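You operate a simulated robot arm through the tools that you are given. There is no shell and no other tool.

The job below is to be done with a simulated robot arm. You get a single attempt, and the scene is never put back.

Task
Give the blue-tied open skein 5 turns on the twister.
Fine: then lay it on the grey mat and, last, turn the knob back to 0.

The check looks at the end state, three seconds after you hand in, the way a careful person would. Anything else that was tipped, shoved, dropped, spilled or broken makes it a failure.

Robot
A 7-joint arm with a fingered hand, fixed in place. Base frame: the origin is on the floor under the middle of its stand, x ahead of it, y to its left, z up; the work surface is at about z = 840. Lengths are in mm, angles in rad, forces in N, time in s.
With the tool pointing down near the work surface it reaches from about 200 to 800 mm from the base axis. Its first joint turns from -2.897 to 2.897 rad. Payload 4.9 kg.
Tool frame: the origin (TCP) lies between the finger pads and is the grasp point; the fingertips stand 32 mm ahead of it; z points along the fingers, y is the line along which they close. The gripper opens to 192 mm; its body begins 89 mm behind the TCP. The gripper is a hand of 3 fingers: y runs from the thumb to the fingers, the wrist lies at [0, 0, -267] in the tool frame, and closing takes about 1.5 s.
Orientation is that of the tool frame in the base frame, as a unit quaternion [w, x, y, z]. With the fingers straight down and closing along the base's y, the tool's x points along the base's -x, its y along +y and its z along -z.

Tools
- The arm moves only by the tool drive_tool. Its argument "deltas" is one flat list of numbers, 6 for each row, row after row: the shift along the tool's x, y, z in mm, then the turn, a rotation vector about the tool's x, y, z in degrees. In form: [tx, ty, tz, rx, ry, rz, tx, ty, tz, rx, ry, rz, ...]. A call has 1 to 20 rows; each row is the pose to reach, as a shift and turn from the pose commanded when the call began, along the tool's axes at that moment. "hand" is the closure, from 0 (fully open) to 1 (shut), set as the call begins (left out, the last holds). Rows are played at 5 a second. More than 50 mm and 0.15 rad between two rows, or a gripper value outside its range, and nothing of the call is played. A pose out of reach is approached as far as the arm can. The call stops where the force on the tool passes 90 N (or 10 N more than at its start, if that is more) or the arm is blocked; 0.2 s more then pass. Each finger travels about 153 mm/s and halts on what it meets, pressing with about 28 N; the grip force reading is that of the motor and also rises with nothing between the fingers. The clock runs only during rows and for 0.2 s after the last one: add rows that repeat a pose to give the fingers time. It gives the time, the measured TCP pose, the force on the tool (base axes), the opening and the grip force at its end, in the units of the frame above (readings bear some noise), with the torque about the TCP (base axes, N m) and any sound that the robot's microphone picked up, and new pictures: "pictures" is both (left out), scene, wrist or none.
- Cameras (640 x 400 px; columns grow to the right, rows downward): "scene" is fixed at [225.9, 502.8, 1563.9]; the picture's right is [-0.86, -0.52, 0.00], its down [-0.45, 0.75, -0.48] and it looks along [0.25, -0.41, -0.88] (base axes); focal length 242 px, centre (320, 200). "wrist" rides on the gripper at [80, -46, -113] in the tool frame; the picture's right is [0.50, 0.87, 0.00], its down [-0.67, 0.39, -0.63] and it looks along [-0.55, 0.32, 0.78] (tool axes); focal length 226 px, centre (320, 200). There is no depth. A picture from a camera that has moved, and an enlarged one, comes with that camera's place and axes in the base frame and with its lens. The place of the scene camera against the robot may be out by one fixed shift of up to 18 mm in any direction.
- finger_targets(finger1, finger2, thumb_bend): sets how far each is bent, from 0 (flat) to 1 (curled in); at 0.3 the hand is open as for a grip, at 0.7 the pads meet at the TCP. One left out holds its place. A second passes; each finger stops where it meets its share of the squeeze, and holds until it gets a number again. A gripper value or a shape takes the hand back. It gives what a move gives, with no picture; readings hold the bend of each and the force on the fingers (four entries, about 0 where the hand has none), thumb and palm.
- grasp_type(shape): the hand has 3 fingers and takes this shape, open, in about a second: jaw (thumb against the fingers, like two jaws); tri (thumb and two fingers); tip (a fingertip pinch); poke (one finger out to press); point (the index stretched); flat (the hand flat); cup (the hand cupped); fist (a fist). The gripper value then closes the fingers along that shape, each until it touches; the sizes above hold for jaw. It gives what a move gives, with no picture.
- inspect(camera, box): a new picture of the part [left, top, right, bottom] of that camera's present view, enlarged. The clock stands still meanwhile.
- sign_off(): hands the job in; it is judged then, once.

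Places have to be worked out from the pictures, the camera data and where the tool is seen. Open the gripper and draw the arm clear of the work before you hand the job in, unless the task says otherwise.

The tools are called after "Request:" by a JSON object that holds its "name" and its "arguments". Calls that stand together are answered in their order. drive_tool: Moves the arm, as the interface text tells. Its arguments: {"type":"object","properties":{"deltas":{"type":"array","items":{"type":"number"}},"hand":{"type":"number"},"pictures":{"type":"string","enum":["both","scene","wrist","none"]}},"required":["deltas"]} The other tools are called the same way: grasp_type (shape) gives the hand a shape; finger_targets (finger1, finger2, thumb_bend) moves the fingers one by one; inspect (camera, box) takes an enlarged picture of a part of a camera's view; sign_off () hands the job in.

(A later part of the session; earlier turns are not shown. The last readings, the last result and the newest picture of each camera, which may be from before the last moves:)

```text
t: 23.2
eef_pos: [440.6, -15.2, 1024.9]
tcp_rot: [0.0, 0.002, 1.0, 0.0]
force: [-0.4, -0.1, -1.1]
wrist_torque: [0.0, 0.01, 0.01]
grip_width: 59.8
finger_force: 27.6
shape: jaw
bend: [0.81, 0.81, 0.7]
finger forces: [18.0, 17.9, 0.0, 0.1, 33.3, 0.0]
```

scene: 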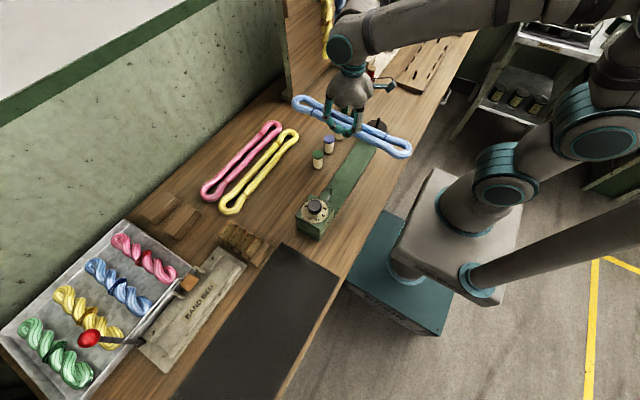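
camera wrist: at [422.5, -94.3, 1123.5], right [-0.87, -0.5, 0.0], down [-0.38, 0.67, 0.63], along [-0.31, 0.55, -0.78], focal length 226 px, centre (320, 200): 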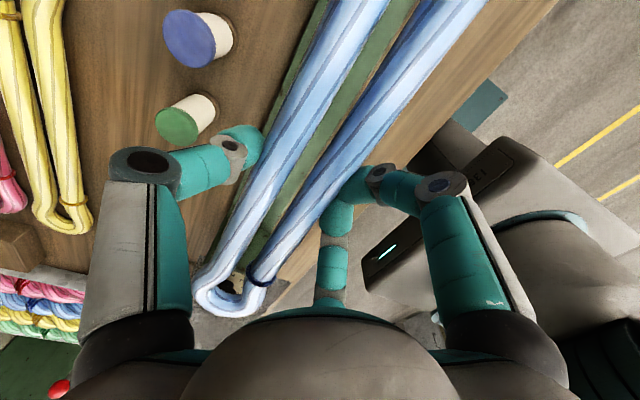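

Rotation is safe. I turn another 90° and move to above the twister.

Request:
{"name": "drive_tool", "arguments": {"deltas": [0, 0, 0, 0, 0, 7, 0, 0, 0, 0, 0, 14, 3, -1, 0, 0, 0, 21, 6, -1, 0, 0, 0, 28, 10, -2, 0, 0, 0, 35, 14, -3, 0, 0, 0, 42, 18, -4, 0, 0, 0, 49, 22, -5, 0, 0, 0, 56, 26, -6, 0, 0, 0, 63, 30, -7, 0, 0, 0, 70, 35, -8, 0, 0, 0, 77, 35, -8, 0, 0, 0, 84, 35, -8, 0, 0, 0, 90, 35, -8, 0, 0, 0, 90], "pictures": "both"}}

Request:
{"name": "inspect", "arguments": {"camera": "wrist", "box": [160, 150, 400, 310]}}

Request:
{"name": "inspect", "arguments": {"camera": "scene", "box": [300, 150, 370, 210]}}

```text
t: 26.2
eef_pos: [405.1, -22.5, 1026.5]
tcp_rot: [0.0, 0.71, 0.704, 0.0]
force: [0.0, -0.7, -0.7]
wrist_torque: [0.04, -0.01, 0.0]
grip_width: 59.5
finger_force: 28.0
shape: jaw
bend: [0.81, 0.81, 0.7]
finger forces: [18.2, 18.1, 0.0, 0.0, 33.3, 0.0]
camera wrist: at [360.3, 58.2, 1138.1], right [0.87, 0.49, 0.0], down [0.38, -0.67, 0.63], along [0.31, -0.55, -0.78], focal length 226 px, centre (320, 200)
```

scene: 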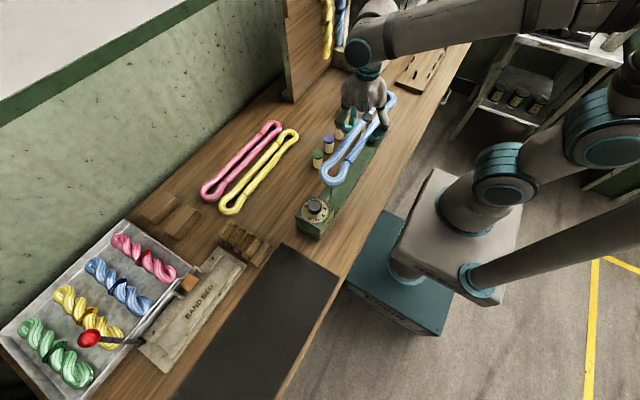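
wrist: 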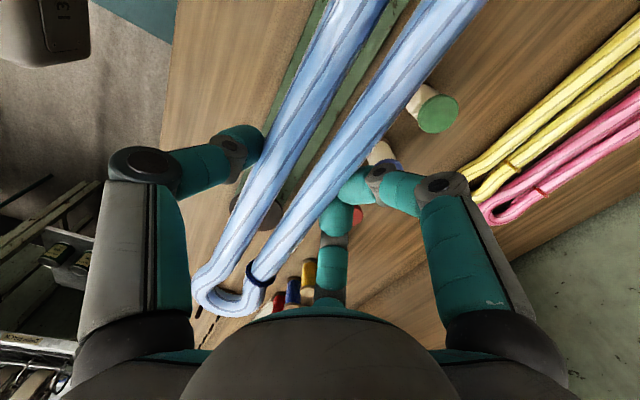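

```text
2.50 times, centred on (280, 230) of wrist
camera zoom: at [360.3, 58.2, 1138.1], right [0.87, 0.49, 0.0], down [0.38, -0.67, 0.63], along [0.31, -0.55, -0.78], focal length 565 px, centre (420, 125)
```

zoom: 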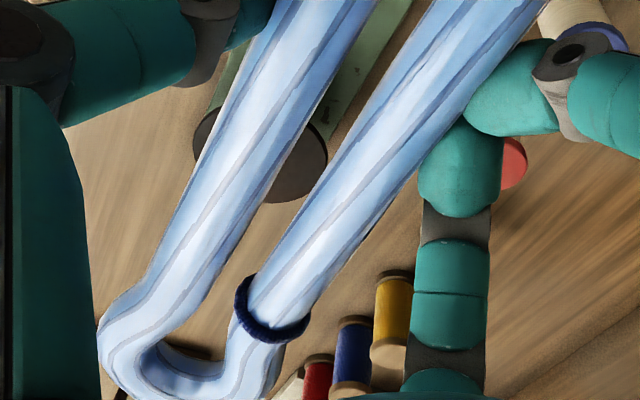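

```text
6.67 times, centred on (335, 180) of scene
camera zoom: at [225.9, 502.8, 1563.9], right [-0.86, -0.52, 0.0], down [-0.45, 0.75, -0.48], along [0.25, -0.41, -0.88], focal length 1614 px, centre (220, 333)
```

zoom: 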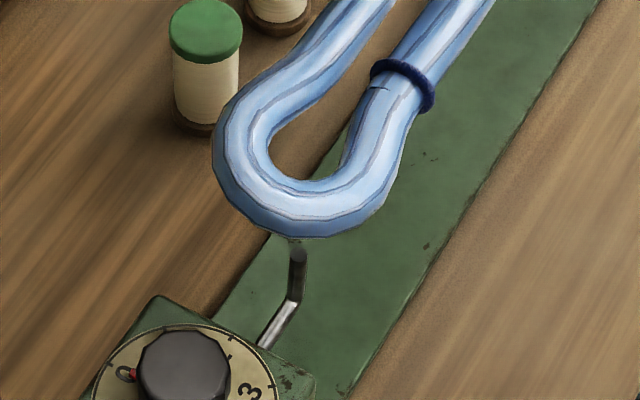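

Now I lower to just above post height (TCP z≈968) to compare the loops with the post and hook.

Request:
{"name": "drive_tool", "arguments": {"deltas": [0, 0, 20, 0, 0, 0, 0, 0, 40, 0, 0, 0, 0, 0, 58, 0, 0, 0, 0, 0, 58, 0, 0, 0], "pictures": "both"}}

Request:
{"name": "inspect", "arguments": {"camera": "wrist", "box": [170, 180, 330, 320]}}

Request:
{"name": "inspect", "arguments": {"camera": "scene", "box": [300, 150, 370, 210]}}

```text
t: 27.2
eef_pos: [405.9, -21.6, 967.3]
tcp_rot: [0.0, 0.709, 0.705, 0.0]
force: [-0.4, -0.3, -0.8]
wrist_torque: [0.01, -0.01, -0.02]
grip_width: 59.7
finger_force: 28.0
shape: jaw
bend: [0.81, 0.81, 0.7]
finger forces: [18.3, 18.3, 0.1, 0.1, 33.2, 0.1]
camera wrist: at [360.7, 57.8, 1080.3], right [0.87, 0.5, 0.0], down [0.38, -0.67, 0.63], along [0.31, -0.55, -0.78], focal length 226 px, centre (320, 200)
```

scene: 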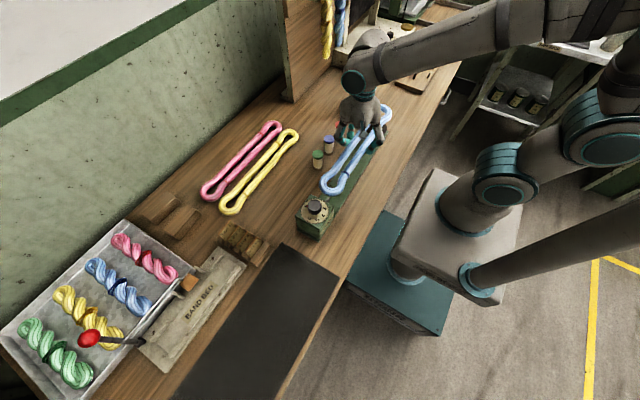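
wrist: 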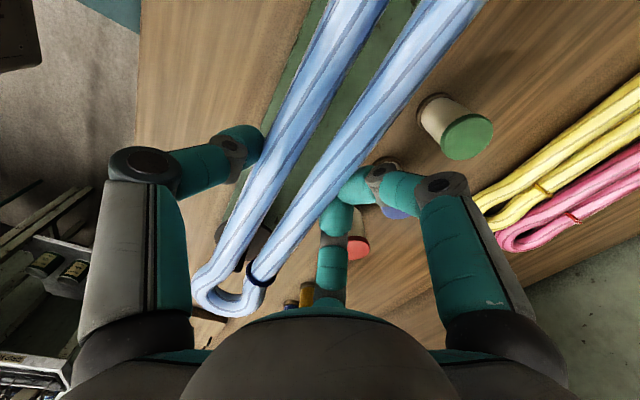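

```text
2.86 times, centred on (250, 250) of wrist
camera zoom: at [360.7, 57.8, 1080.3], right [0.87, 0.5, 0.0], down [0.38, -0.67, 0.63], along [0.31, -0.55, -0.78], focal length 646 px, centre (520, 57)
```

zoom: 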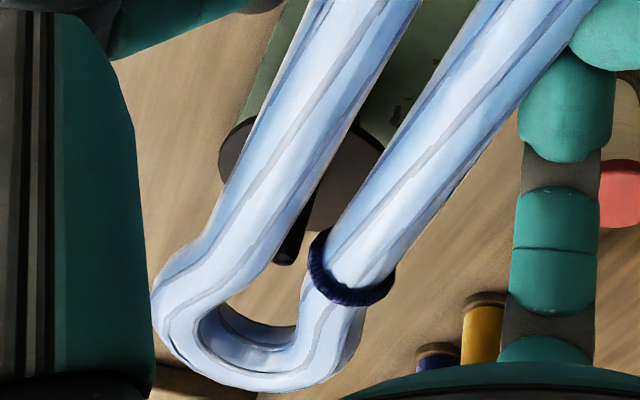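

```text
6.67 times, centred on (335, 180) of scene
camera zoom: at [225.9, 502.8, 1563.9], right [-0.86, -0.52, 0.0], down [-0.45, 0.75, -0.48], along [0.25, -0.41, -0.88], focal length 1614 px, centre (220, 333)
```

zoom: 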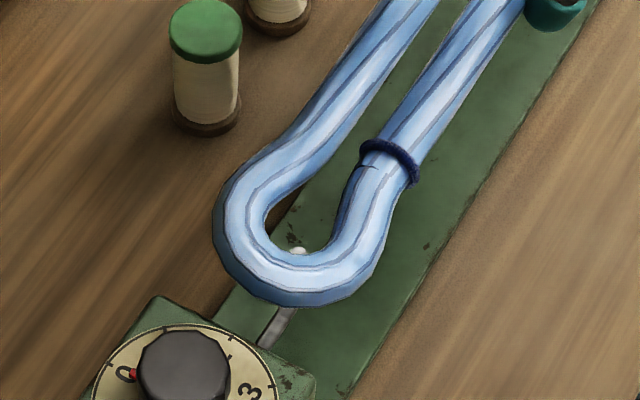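

Both ends line up: hook tip is visible centred in the +y loop and the peg shows inside the other loop (peg ≈ (391.5, −189, 927)). I apply a small correction (−2 mm x, +0.8°) and lower 27 mm.

Request:
{"name": "drive_tool", "arguments": {"deltas": [0, -2, 0, 0, 0, 0.8, 0, -2, 6, 0, 0, 0.8, 0, -2, 12, 0, 0, 0.8, 0, -2, 18, 0, 0, 0.8, 0, -2, 24, 0, 0, 0.8, 0, -2, 28, 0, 0, 0.8], "pictures": "both"}}

Request:
{"name": "inspect", "arguments": {"camera": "wrist", "box": [170, 200, 300, 320]}}

Request:
{"name": "inspect", "arguments": {"camera": "scene", "box": [300, 150, 370, 210]}}

```text
t: 28.6
eef_pos: [403.7, -23.5, 940.2]
tcp_rot: [0.0, 0.714, 0.7, 0.0]
force: [-1.0, 0.6, -1.0]
wrist_torque: [0.0, -0.01, 0.01]
grip_width: 59.7
finger_force: 27.9
shape: jaw
bend: [0.81, 0.81, 0.7]
finger forces: [18.2, 18.3, 0.0, 0.0, 33.3, 0.0]
camera wrist: at [359.2, 58.5, 1051.9], right [0.88, 0.48, 0.0], down [0.38, -0.68, 0.63], along [0.3, -0.55, -0.78], focal length 226 px, centre (320, 200)
```

scene: 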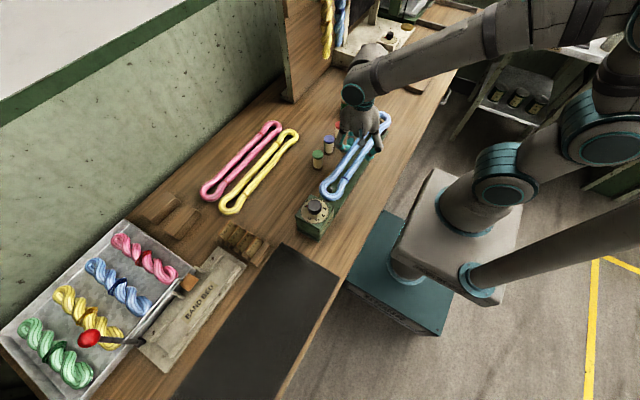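
wrist: 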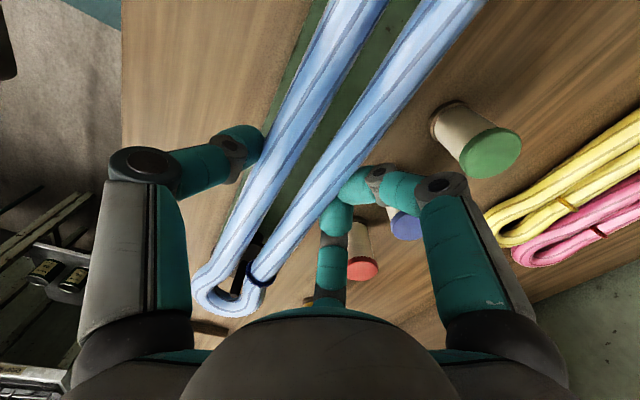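

```text
3.33 times, centred on (235, 260) of wrist
camera zoom: at [359.2, 58.5, 1051.9], right [0.88, 0.48, 0.0], down [0.38, -0.68, 0.63], along [0.3, -0.55, -0.78], focal length 754 px, centre (603, 0)
```

zoom: 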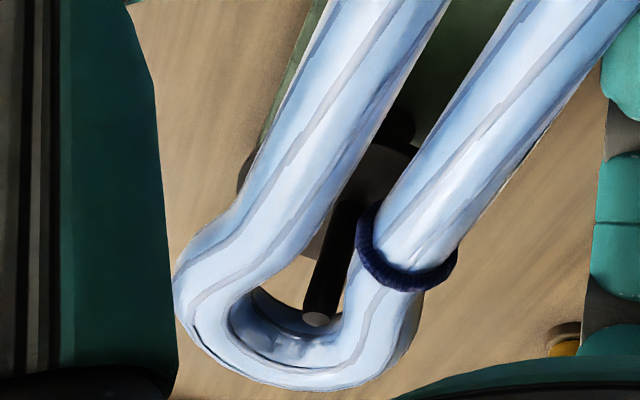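

```text
6.67 times, centred on (335, 180) of scene
camera zoom: at [225.9, 502.8, 1563.9], right [-0.86, -0.52, 0.0], down [-0.45, 0.75, -0.48], along [0.25, -0.41, -0.88], focal length 1614 px, centre (220, 333)
```

zoom: 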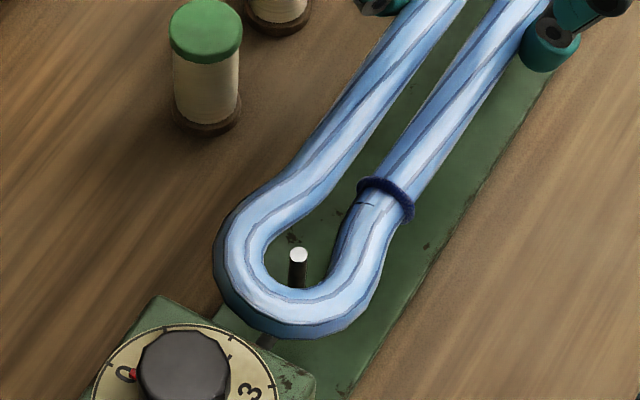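

The hook is well inside the +y loop; at the peg end the post is ~6 mm off-centre toward +x. I correct (+3 mm x, −1°) and lower another 18 mm.

Request:
{"name": "drive_tool", "arguments": {"deltas": [0, 1.5, 0, 0, 0, -0.5, 0, 3, 0, 0, 0, -1, 0, 3, 5, 0, 0, -1, 0, 3, 10, 0, 0, -1, 0, 3, 15, 0, 0, -1, 0, 3, 18, 0, 0, -1], "pictures": "both"}}

Request:
{"name": "inspect", "arguments": {"camera": "wrist", "box": [170, 200, 300, 320]}}

Request:
{"name": "inspect", "arguments": {"camera": "scene", "box": [300, 150, 370, 210]}}

```text
t: 30.0
eef_pos: [406.6, -21.3, 921.3]
tcp_rot: [-0.001, 0.708, 0.706, 0.0]
force: [-0.2, 0.3, -1.3]
wrist_torque: [0.04, -0.01, -0.01]
grip_width: 59.9
finger_force: 28.1
shape: jaw
bend: [0.81, 0.81, 0.7]
finger forces: [18.6, 18.1, 0.0, 0.0, 33.3, 0.0]
camera wrist: at [361.0, 57.8, 1034.0], right [0.87, 0.5, 0.0], down [0.39, -0.67, 0.63], along [0.32, -0.55, -0.78], focal length 226 px, centre (320, 200)
```

scene: 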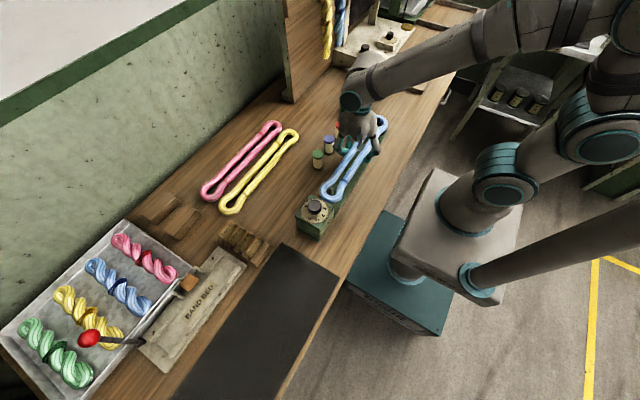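
wrist: 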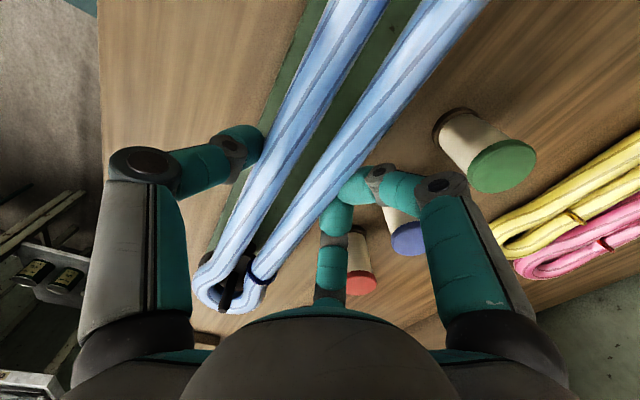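

```text
3.33 times, centred on (235, 260) of wrist
camera zoom: at [361.0, 57.8, 1034.0], right [0.87, 0.5, 0.0], down [0.39, -0.67, 0.63], along [0.32, -0.55, -0.78], focal length 754 px, centre (603, 0)
```

zoom: 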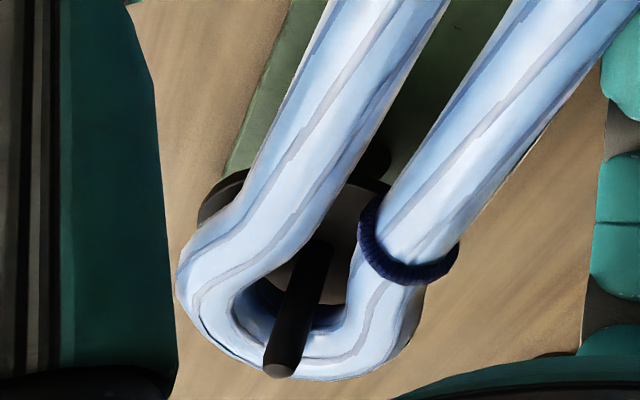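

```text
6.67 times, centred on (335, 180) of scene
camera zoom: at [225.9, 502.8, 1563.9], right [-0.86, -0.52, 0.0], down [-0.45, 0.75, -0.48], along [0.25, -0.41, -0.88], focal length 1614 px, centre (220, 333)
```

zoom: 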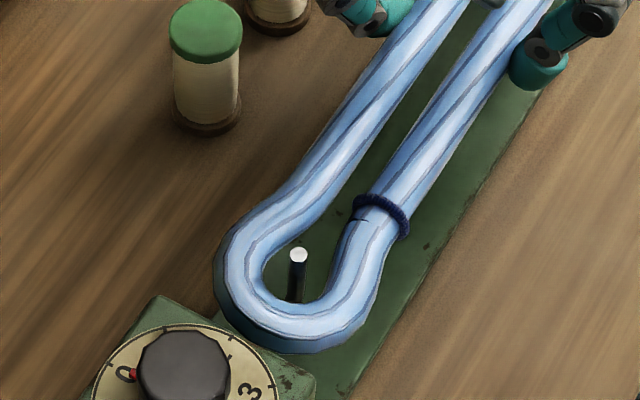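

Both posts are inside the loops. I continue lowering in small steps until it touches the disc/hook.

Request:
{"name": "drive_tool", "arguments": {"deltas": [0, 0, 3, 0, 0, 0, 0, 0, 6, 0, 0, 0, 0, 0, 9, 0, 0, 0, 0, 0, 11, 0, 0, 0], "pictures": "none"}}

Request:
{"name": "inspect", "arguments": {"camera": "scene", "box": [290, 150, 360, 220]}}

Request:
{"name": "inspect", "arguments": {"camera": "wrist", "box": [170, 200, 300, 320]}}

```text
t: 31.0
eef_pos: [408.0, -23.1, 912.5]
tcp_rot: [0.002, 0.708, 0.706, 0.002]
force: [3.3, 0.4, 28.1]
wrist_torque: [0.05, 0.23, -0.04]
grip_width: 61.3
finger_force: 27.7
shape: jaw
bend: [0.82, 0.82, 0.69]
finger forces: [22.5, 22.2, 0.0, 0.1, 28.7, 0.0]
```

```text
5.71 times, centred on (325, 185) of scene
camera zoom: at [225.9, 502.8, 1563.9], right [-0.86, -0.52, 0.0], down [-0.45, 0.75, -0.48], along [0.25, -0.41, -0.88], focal length 1383 px, centre (291, 286)
```

zoom: 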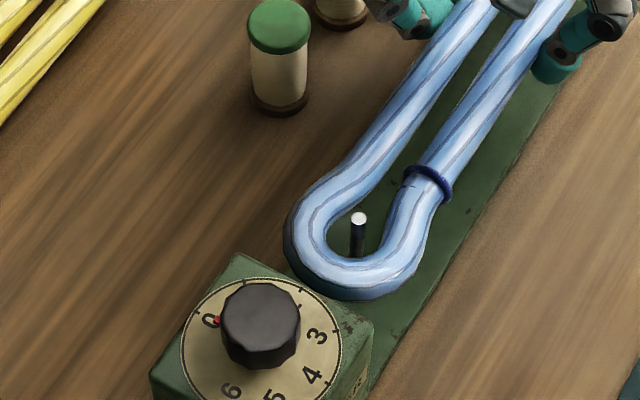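

```text
3.33 times, centred on (235, 260) of wrist
camera zoom: at [362.5, 57.8, 1024.7], right [0.87, 0.5, 0.01], down [0.38, -0.67, 0.63], along [0.32, -0.55, -0.77], focal length 754 px, centre (603, 0)
```

zoom: 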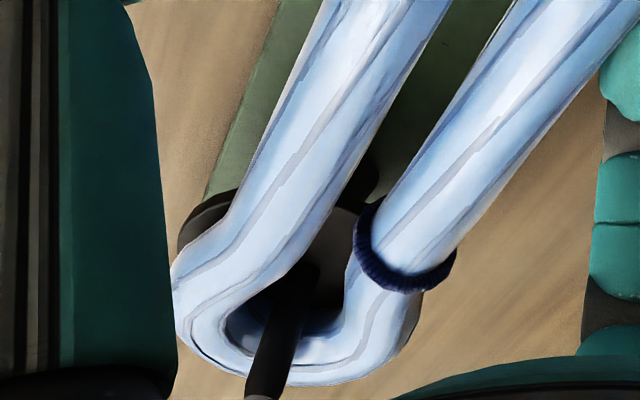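

Contact with both ends (28 N, almost no torque). I relieve 2 mm of the push and open the hand enough to let go.

Request:
{"name": "drive_tool", "arguments": {"deltas": [0, 0, -1, 0, 0, 0, 0, 0, -2, 0, 0, 0], "pictures": "none"}}

Request:
{"name": "drive_tool", "arguments": {"deltas": [0, 0, 0, 0, 0, 0, 0, 0, 0, 0, 0, 0, 0, 0, 0, 0, 0, 0, 0, 0, 0, 0, 0, 0], "hand": 0.3, "pictures": "both"}}

```text
t: 31.6
eef_pos: [405.5, -23.8, 912.0]
tcp_rot: [0.0, 0.708, 0.707, -0.001]
force: [7.1, 0.7, 22.3]
wrist_torque: [-0.02, -0.01, 0.0]
grip_width: 60.6
finger_force: 27.8
shape: jaw
bend: [0.82, 0.82, 0.69]
finger forces: [22.6, 22.7, 0.1, 0.1, 29.7, 0.0]
```

```text
t: 32.6
eef_pos: [406.3, -21.7, 912.1]
tcp_rot: [-0.001, 0.707, 0.707, -0.001]
force: [0.6, -0.4, 0.1]
wrist_torque: [0.04, 0.02, -0.01]
grip_width: 134.1
finger_force: 0.1
shape: jaw
bend: [0.29, 0.29, 0.65]
finger forces: [0.1, 0.0, 0.0, 0.1, 0.0, 0.0]
camera wrist: at [360.9, 57.6, 1024.7], right [0.87, 0.5, 0.0], down [0.39, -0.67, 0.63], along [0.31, -0.55, -0.78], focal length 226 px, centre (320, 200)
```

scene: 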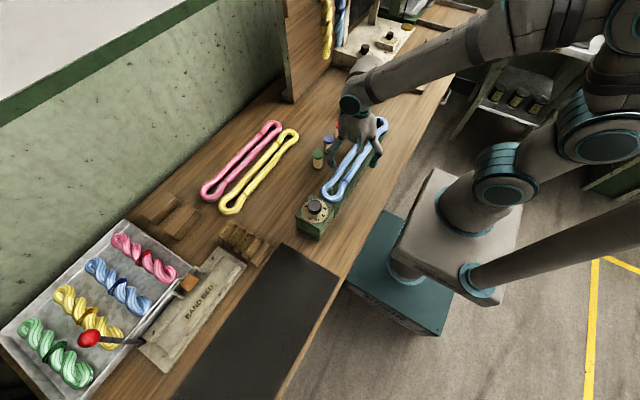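
wrist: 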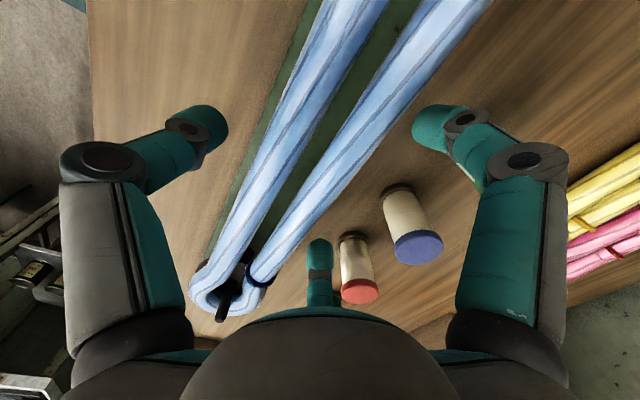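

Released and the skein stays on both posts. I rise straight up clear of it and look.

Request:
{"name": "drive_tool", "arguments": {"deltas": [0, 0, -10, 0, 0, 0, 0, 0, -30, 0, 0, 0, 0, 0, -60, 0, 0, 0, 0, 0, -90, 0, 0, 0, 0, 0, -130, 0, 0, 0, 0, 0, -170, 0, 0, 0], "pictures": "both"}}

Request:
{"name": "inspect", "arguments": {"camera": "scene", "box": [290, 90, 410, 250]}}

Request:
{"name": "inspect", "arguments": {"camera": "wrist", "box": [150, 100, 400, 300]}}

```text
t: 34.0
eef_pos: [404.0, -22.2, 1082.2]
tcp_rot: [-0.001, 0.707, 0.707, -0.001]
force: [-0.5, -0.3, -0.2]
wrist_torque: [-0.04, 0.03, 0.01]
grip_width: 134.1
finger_force: 0.2
shape: jaw
bend: [0.29, 0.29, 0.65]
finger forces: [0.0, 0.0, 0.0, 0.0, 0.0, 0.1]
camera wrist: at [360.3, 58.1, 1195.2], right [0.87, 0.5, 0.0], down [0.39, -0.67, 0.63], along [0.31, -0.55, -0.78], focal length 226 px, centre (320, 200)
```

scene: 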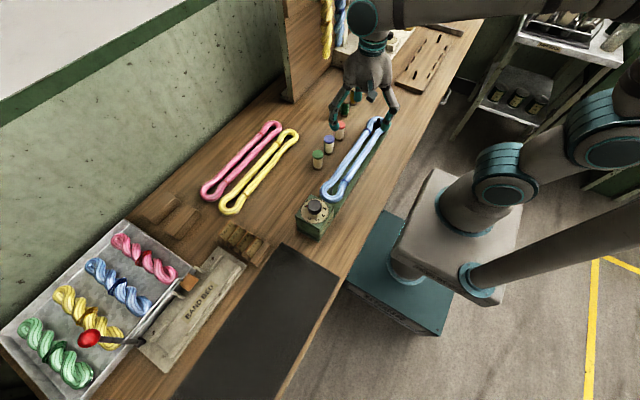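
wrist: 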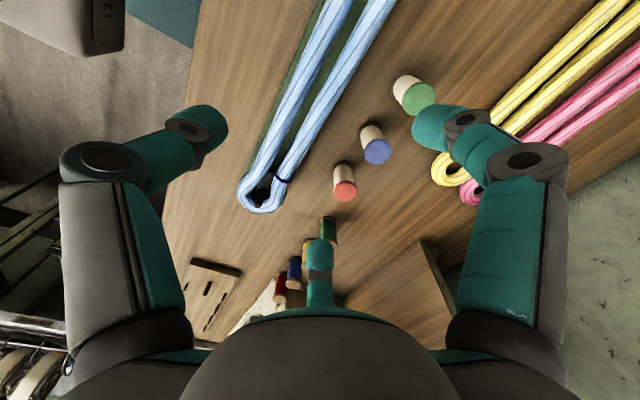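

```text
2.50 times, centred on (350, 170) of scene
camera zoom: at [225.9, 502.8, 1563.9], right [-0.86, -0.52, 0.0], down [-0.45, 0.75, -0.48], along [0.25, -0.41, -0.88], focal length 605 px, centre (245, 275)
```

zoom: 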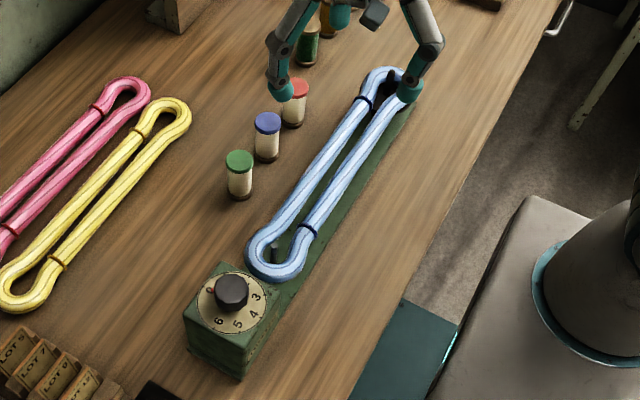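

```text
2.00 times, centred on (275, 200) of wrist
camera zoom: at [360.3, 58.1, 1195.2], right [0.87, 0.5, 0.0], down [0.39, -0.67, 0.63], along [0.31, -0.55, -0.78], focal length 452 px, centre (410, 200)
```

zoom: 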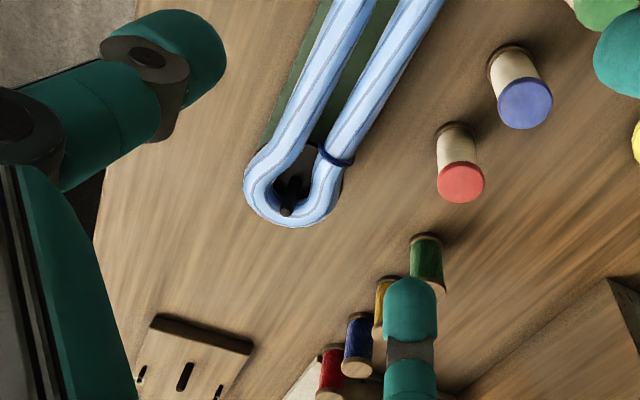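

The skein sits over hook and peg properly. Next I move above the knob with a CCW pre-rotation so a single clockwise 225° turn is available, and re-measure the dial.

Request:
{"name": "drive_tool", "arguments": {"deltas": [14.3, -0.7, 0, 0, 0, -7.37, 28.6, -1.4, 0, 0, 0, -14.74, 42.9, -2.1, 0, 0, 0, -22.1, 57.2, -2.8, 0, 0, 0, -29.5, 71.5, -3.6, 0, 0, 0, -36.8, 85.8, -4.3, 0, 0, 0, -44.2, 100.1, -5, 0, 0, 0, -51.6, 114.4, -5.7, 0, 0, 0, -58.9, 128.7, -6.4, 0, 0, 0, -66.3, 143, -7.1, 0, 0, 0, -73.7, 157.3, -7.8, 0, 0, 0, -81.1, 171.6, -8.5, 0, 0, 0, -88.4, 185.9, -9.2, 0, 0, 0, -95.8, 200.2, -10, 0, 0, 0, -103.2, 214.5, -10.7, 0, 0, 0, -110.5, 228.8, -11.4, 0, 0, 0, -117.9, 243.1, -12, 3, 0, 0, -125.3, 257.4, -12.8, 5, 0, 0, -132.6, 271.7, -13.5, 7, 0, 0, -140, 271.7, -13.5, 7, 0, 0, -140], "hand": 0.3, "pictures": "both"}}

Request:
{"name": "inspect", "arguments": {"camera": "wrist", "box": [220, 100, 420, 280]}}

Request:
{"name": "inspect", "arguments": {"camera": "scene", "box": [285, 180, 365, 245]}}

```text
t: 38.2
eef_pos: [393.2, 250.3, 1076.2]
tcp_rot: [0.0, -0.423, 0.906, 0.0]
force: [-0.2, 0.2, 0.8]
wrist_torque: [-0.01, -0.02, -0.02]
grip_width: 134.0
finger_force: 0.1
shape: jaw
bend: [0.29, 0.29, 0.65]
finger forces: [0.0, 0.1, 0.0, 0.0, 0.1, 0.1]
camera wrist: at [378.1, 159.6, 1187.9], right [-0.98, 0.17, 0.0], down [0.13, 0.76, 0.63], along [0.11, 0.62, -0.78], focal length 226 px, centre (320, 200)
```

scene: 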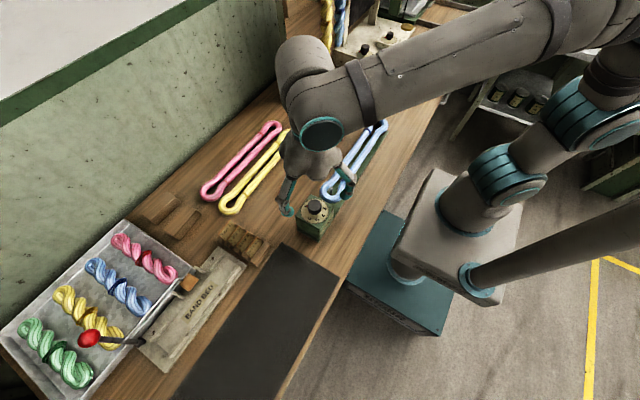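
wrist: 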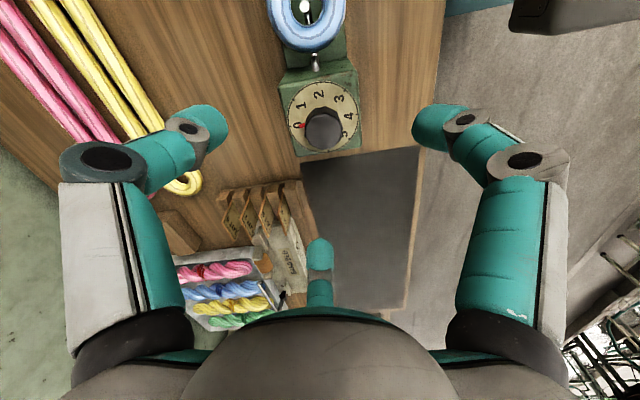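

```text
2.22 times, centred on (320, 190) of wrist
camera zoom: at [378.1, 159.6, 1187.9], right [-0.98, 0.17, 0.0], down [0.13, 0.76, 0.63], along [0.11, 0.62, -0.78], focal length 502 px, centre (320, 222)
```

zoom: 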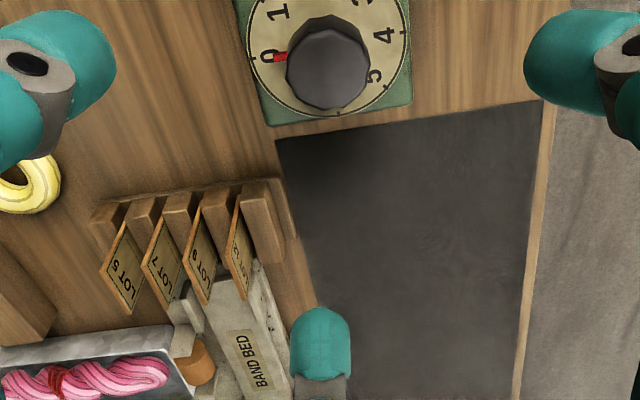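

```text
6.15 times, centred on (325, 212) of scene
camera zoom: at [225.9, 502.8, 1563.9], right [-0.86, -0.52, 0.0], down [-0.45, 0.75, -0.48], along [0.25, -0.41, -0.88], focal length 1490 px, centre (289, 123)
```

zoom: 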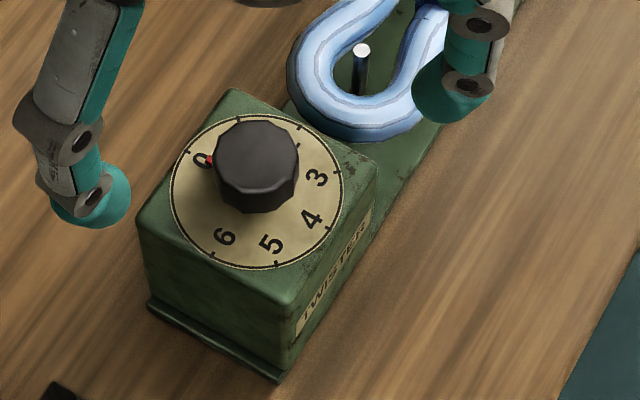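

Request:
{"name": "inspect", "arguments": {"camera": "wrist", "box": [265, 60, 375, 165]}}

```text
3.81 times, centred on (320, 112) of wrist
camera zoom: at [378.1, 159.6, 1187.9], right [-0.98, 0.17, 0.0], down [0.13, 0.76, 0.63], along [0.11, 0.62, -0.78], focal length 861 px, centre (320, 533)
```

zoom: 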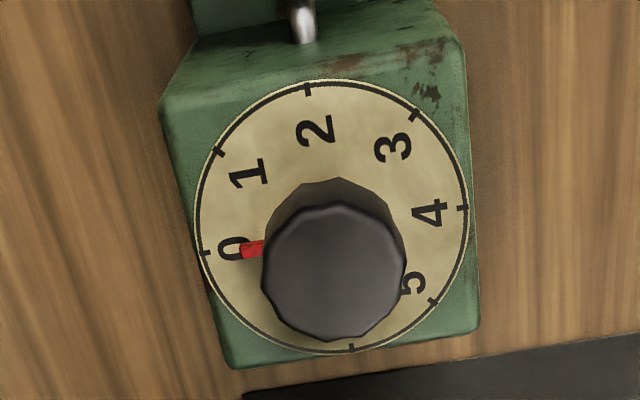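

Knob axis is at (390.3, 249.3), dial face z≈940, knob top z≈969, pointer exactly at 0 with 45° per step. I centre on it and descend with open fingers to TCP z≈980.

Request:
{"name": "drive_tool", "arguments": {"deltas": [1.7, 1.1, 20, 0, 0, 0, 3.35, 2.28, 45, 0, 0, 0, 3.35, 2.28, 70, 0, 0, 0, 3.35, 2.28, 85, 0, 0, 0, 3.35, 2.28, 95, 0, 0, 0, 3.35, 2.28, 95, 0, 0, 0], "hand": 0.3, "pictures": "both"}}

Request:
{"name": "inspect", "arguments": {"camera": "wrist", "box": [220, 100, 420, 280]}}

```text
t: 39.6
eef_pos: [388.2, 247.7, 981.2]
tcp_rot: [0.0, -0.422, 0.907, 0.0]
force: [0.0, 0.6, 0.5]
wrist_torque: [0.03, -0.02, 0.01]
grip_width: 134.2
finger_force: 0.1
shape: jaw
bend: [0.29, 0.29, 0.65]
finger forces: [0.0, 0.0, 0.0, 0.0, 0.0, 0.1]
camera wrist: at [373.7, 158.3, 1092.8], right [-0.98, 0.18, 0.0], down [0.14, 0.76, 0.63], along [0.11, 0.62, -0.78], focal length 226 px, centre (320, 200)
```

scene: 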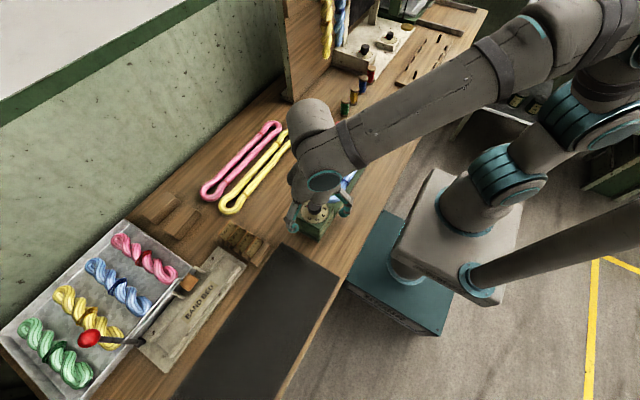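
wrist: 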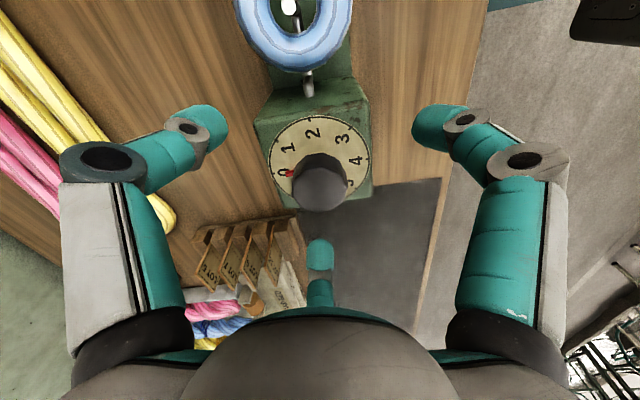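

```text
2.22 times, centred on (320, 190) of wrist
camera zoom: at [373.7, 158.3, 1092.8], right [-0.98, 0.18, 0.0], down [0.14, 0.76, 0.63], along [0.11, 0.62, -0.78], focal length 502 px, centre (320, 222)
```

zoom: 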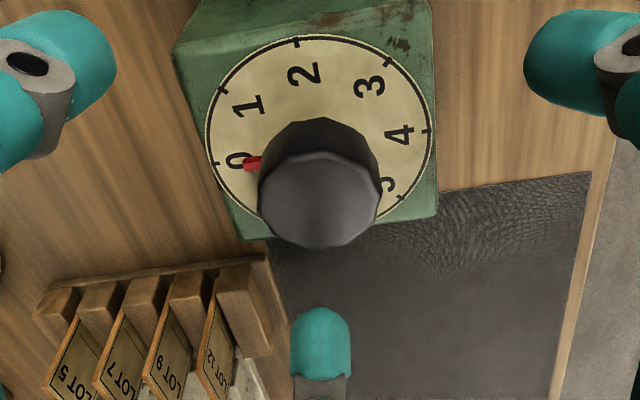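

The tool axis coincides with the knob axis. I close the three fingers on the knob.

Request:
{"name": "drive_tool", "arguments": {"deltas": [0, 0, 0, 0, 0, 0, 0, 0, 0, 0, 0, 0, 0, 0, 0, 0, 0, 0, 0, 0, 0, 0, 0, 0, 0, 0, 0, 0, 0, 0, 0, 0, 0, 0, 0, 0, 0, 0, 0, 0, 0, 0], "hand": 1, "pictures": "both"}}

Request:
{"name": "inspect", "arguments": {"camera": "wrist", "box": [220, 100, 420, 280]}}

```text
t: 41.2
eef_pos: [389.2, 247.5, 979.3]
tcp_rot: [0.001, -0.422, 0.906, 0.0]
force: [-0.1, -0.9, -6.5]
wrist_torque: [-0.04, -0.03, 0.0]
grip_width: 31.5
finger_force: 27.8
shape: jaw
bend: [0.76, 0.76, 0.7]
finger forces: [23.8, 24.6, 0.0, 0.0, 24.7, 0.1]
camera wrist: at [373.7, 158.2, 1092.6], right [-0.98, 0.18, 0.0], down [0.14, 0.76, 0.63], along [0.11, 0.62, -0.78], focal length 226 px, centre (320, 200)
```

scene: 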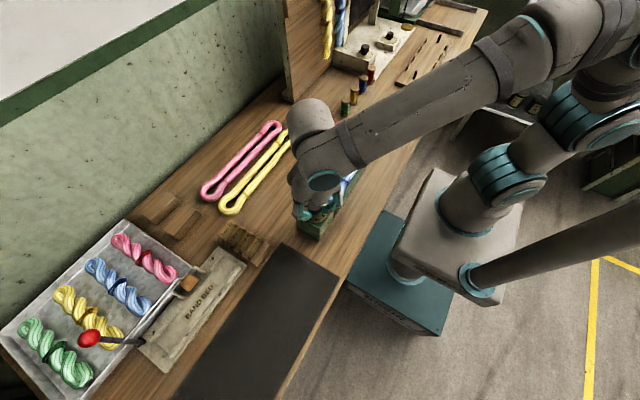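
wrist: 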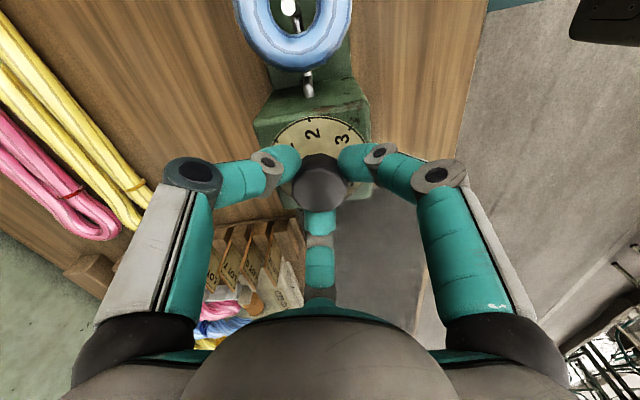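

```text
2.22 times, centred on (320, 190) of wrist
camera zoom: at [373.7, 158.2, 1092.6], right [-0.98, 0.18, 0.0], down [0.14, 0.76, 0.63], along [0.11, 0.62, -0.78], focal length 502 px, centre (320, 222)
```

zoom: 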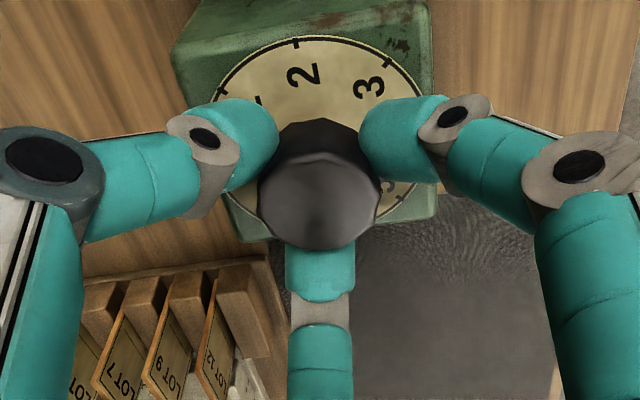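

The knob is gripped evenly (≈24 N per finger). I turn it 45° clockwise first to check that it follows.

Request:
{"name": "drive_tool", "arguments": {"deltas": [0, 0, 0, 0, 0, 5, 0, 0, 0, 0, 0, 10, 0, 0, 0, 0, 0, 15, 0, 0, 0, 0, 0, 20, 0, 0, 0, 0, 0, 25, 0, 0, 0, 0, 0, 30, 0, 0, 0, 0, 0, 35, 0, 0, 0, 0, 0, 40, 0, 0, 0, 0, 0, 45, 0, 0, 0, 0, 0, 45], "pictures": "both"}}

Request:
{"name": "inspect", "arguments": {"camera": "wrist", "box": [220, 60, 420, 240]}}

Request:
{"name": "inspect", "arguments": {"camera": "scene", "box": [280, 100, 400, 240]}}

```text
t: 43.4
eef_pos: [387.7, 247.7, 980.0]
tcp_rot: [0.0, -0.043, 0.999, 0.0]
force: [3.3, 1.7, -10.3]
wrist_torque: [0.09, -0.07, -0.02]
grip_width: 31.4
finger_force: 28.0
shape: jaw
bend: [0.76, 0.76, 0.7]
finger forces: [24.2, 27.3, 0.1, 0.0, 23.4, 0.0]
camera wrist: at [314.3, 196.3, 1092.7], right [-0.57, 0.82, 0.0], down [0.64, 0.44, 0.63], along [0.52, 0.36, -0.78], focal length 226 px, centre (320, 200)
```

scene: 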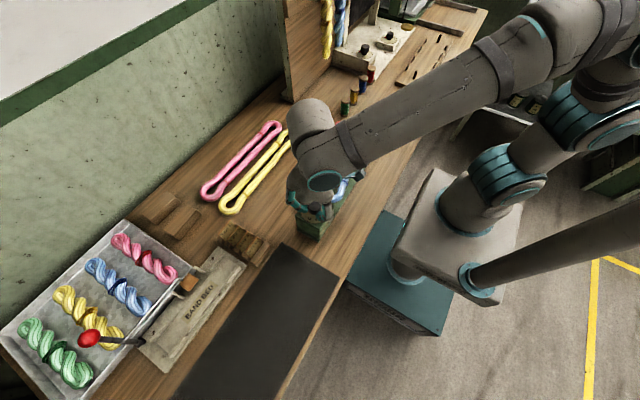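
wrist: 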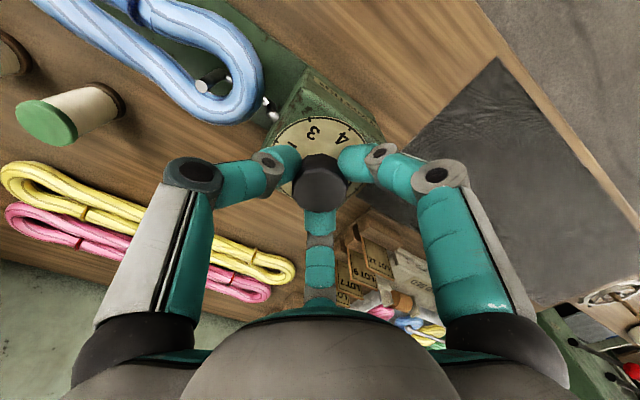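

```text
2.22 times, centred on (320, 150) of wrist
camera zoom: at [314.3, 196.3, 1092.7], right [-0.57, 0.82, 0.0], down [0.64, 0.44, 0.63], along [0.52, 0.36, -0.78], focal length 502 px, centre (320, 311)
```

zoom: 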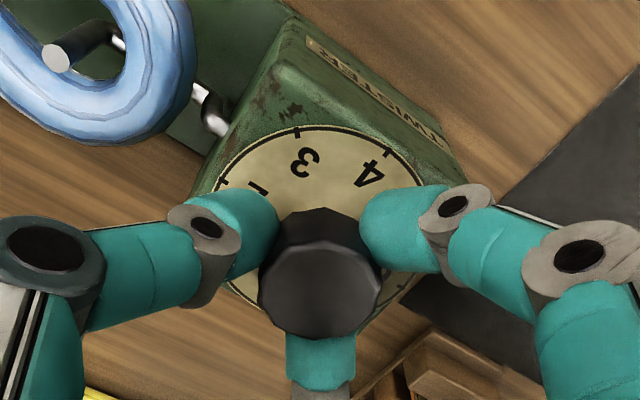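

```text
2.86 times, centred on (340, 170) of scene
camera zoom: at [225.9, 502.8, 1563.9], right [-0.86, -0.52, 0.0], down [-0.45, 0.75, -0.48], along [0.25, -0.41, -0.88], focal length 692 px, centre (263, 286)
```

zoom: 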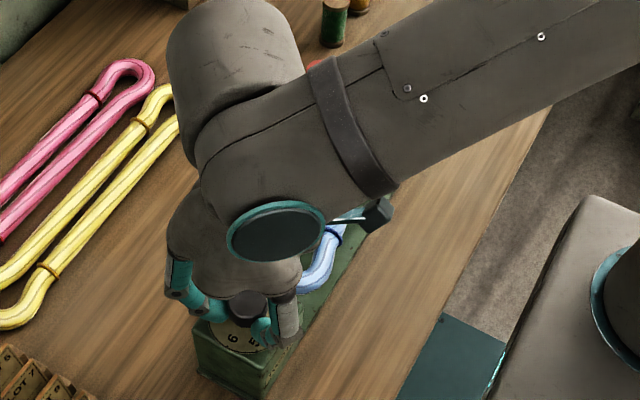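

The knob seems to follow with little torque. I continue clockwise another 90°.

Request:
{"name": "drive_tool", "arguments": {"deltas": [0, 0, 0, 0, 0, 6, 0, 0, 0, 0, 0, 12, 0, 0, 0, 0, 0, 18, 0, 0, 0, 0, 0, 24, 0, 0, 0, 0, 0, 30, 0, 0, 0, 0, 0, 36, 0, 0, 0, 0, 0, 42, 0, 0, 0, 0, 0, 48, 0, 0, 0, 0, 0, 54, 0, 0, 0, 0, 0, 60, 0, 0, 0, 0, 0, 66, 0, 0, 0, 0, 0, 72, 0, 0, 0, 0, 0, 78, 0, 0, 0, 0, 0, 84, 0, 0, 0, 0, 0, 90, 0, 0, 0, 0, 0, 90], "pictures": "both"}}

Request:
{"name": "inspect", "arguments": {"camera": "wrist", "box": [220, 80, 420, 260]}}

Request:
{"name": "inspect", "arguments": {"camera": "scene", "box": [280, 120, 380, 245]}}

```text
t: 46.8
eef_pos: [390.6, 249.0, 980.0]
tcp_rot: [0.0, 0.677, 0.736, 0.001]
force: [2.0, 4.7, -9.8]
wrist_torque: [0.1, -0.05, 0.0]
grip_width: 31.0
finger_force: 27.6
shape: jaw
bend: [0.76, 0.76, 0.7]
finger forces: [27.5, 24.8, 0.0, 0.1, 24.5, 0.0]
camera wrist: at [337.7, 324.5, 1092.8], right [0.82, 0.57, 0.0], down [0.44, -0.64, 0.63], along [0.36, -0.52, -0.78], focal length 226 px, centre (320, 200)
```

scene: 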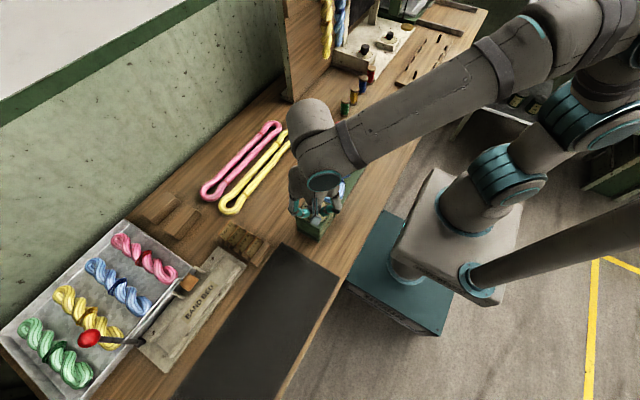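
wrist: 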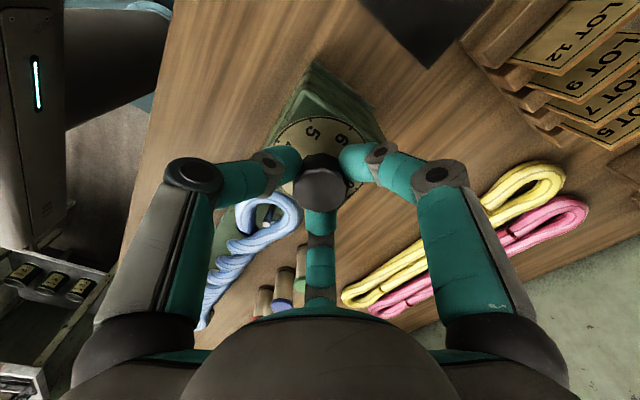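

```text
2.22 times, centred on (320, 170) of wrist
camera zoom: at [337.7, 324.5, 1092.8], right [0.82, 0.57, 0.0], down [0.44, -0.64, 0.63], along [0.36, -0.52, -0.78], focal length 502 px, centre (320, 267)
```

zoom: 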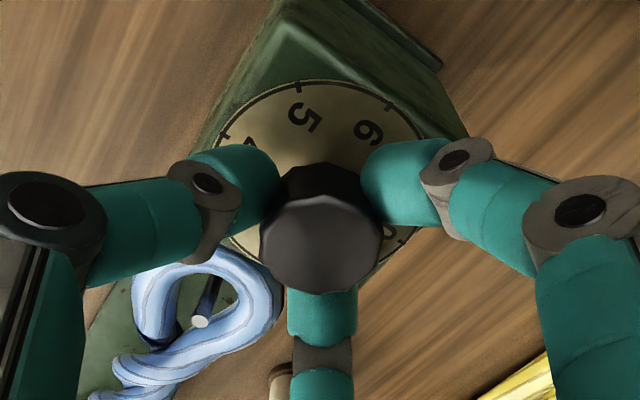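

```text
3.20 times, centred on (330, 182) of scene
camera zoom: at [225.9, 502.8, 1563.9], right [-0.86, -0.52, 0.0], down [-0.45, 0.75, -0.48], along [0.25, -0.41, -0.88], focal length 774 px, centre (288, 256)
```

zoom: 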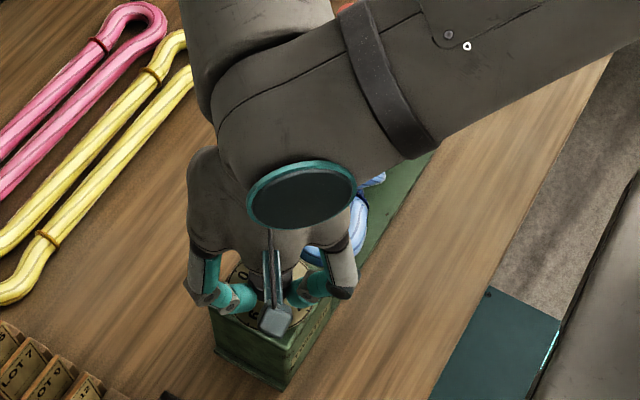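

The skein is visibly twisting. I continue the last 90° for a total of 225° (5 turns).

Request:
{"name": "drive_tool", "arguments": {"deltas": [0, 0, 0, 0, 0, 6, 0, 0, 0, 0, 0, 12, 0, 0, 0, 0, 0, 18, 0, 0, 0, 0, 0, 24, 0, 0, 0, 0, 0, 30, 0, 0, 0, 0, 0, 36, 0, 0, 0, 0, 0, 42, 0, 0, 0, 0, 0, 48, 0, 0, 0, 0, 0, 54, 0, 0, 0, 0, 0, 60, 0, 0, 0, 0, 0, 66, 0, 0, 0, 0, 0, 72, 0, 0, 0, 0, 0, 78, 0, 0, 0, 0, 0, 84, 0, 0, 0, 0, 0, 90, 0, 0, 0, 0, 0, 90], "pictures": "both"}}

Request:
{"name": "inspect", "arguments": {"camera": "wrist", "box": [220, 80, 420, 260]}}

```text
t: 50.2
eef_pos: [389.0, 248.7, 980.1]
tcp_rot: [0.0, 0.999, 0.042, 0.0]
force: [7.5, -0.9, -9.5]
wrist_torque: [-0.01, -0.21, 0.0]
grip_width: 30.8
finger_force: 28.1
shape: jaw
bend: [0.76, 0.76, 0.7]
finger forces: [29.0, 24.1, 0.1, 0.1, 26.2, 0.1]
camera wrist: at [465.6, 301.4, 1092.8], right [0.57, -0.82, 0.0], down [-0.64, -0.44, 0.63], along [-0.52, -0.36, -0.78], focal length 226 px, centre (320, 200)
```

scene: 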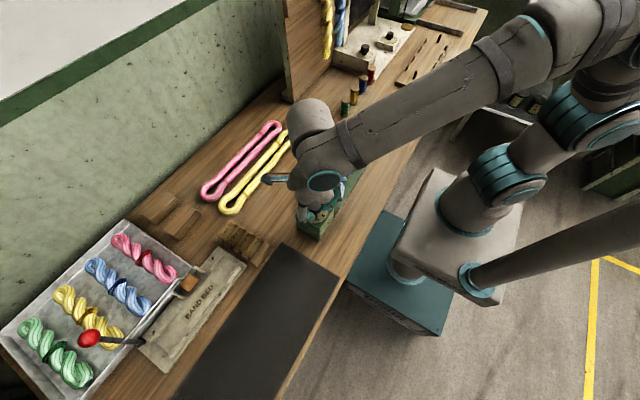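
wrist: 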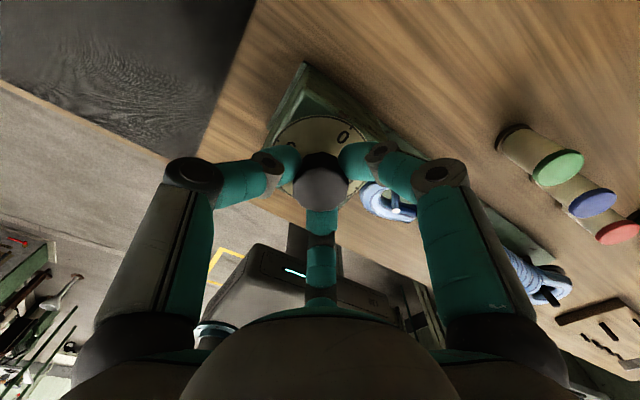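

```text
2.22 times, centred on (320, 170) of wrist
camera zoom: at [465.6, 301.4, 1092.8], right [0.57, -0.82, 0.0], down [-0.64, -0.44, 0.63], along [-0.52, -0.36, -0.78], focal length 502 px, centre (320, 267)
```

zoom: 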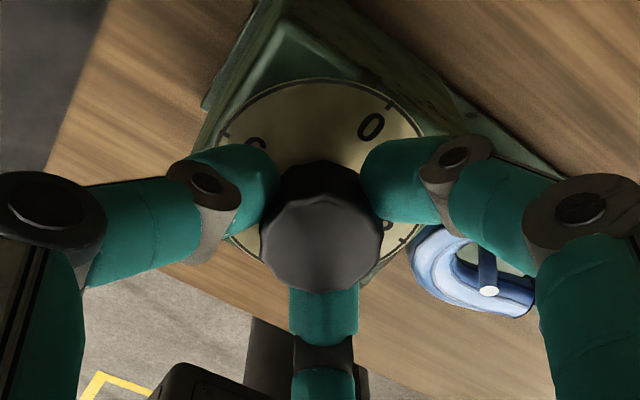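

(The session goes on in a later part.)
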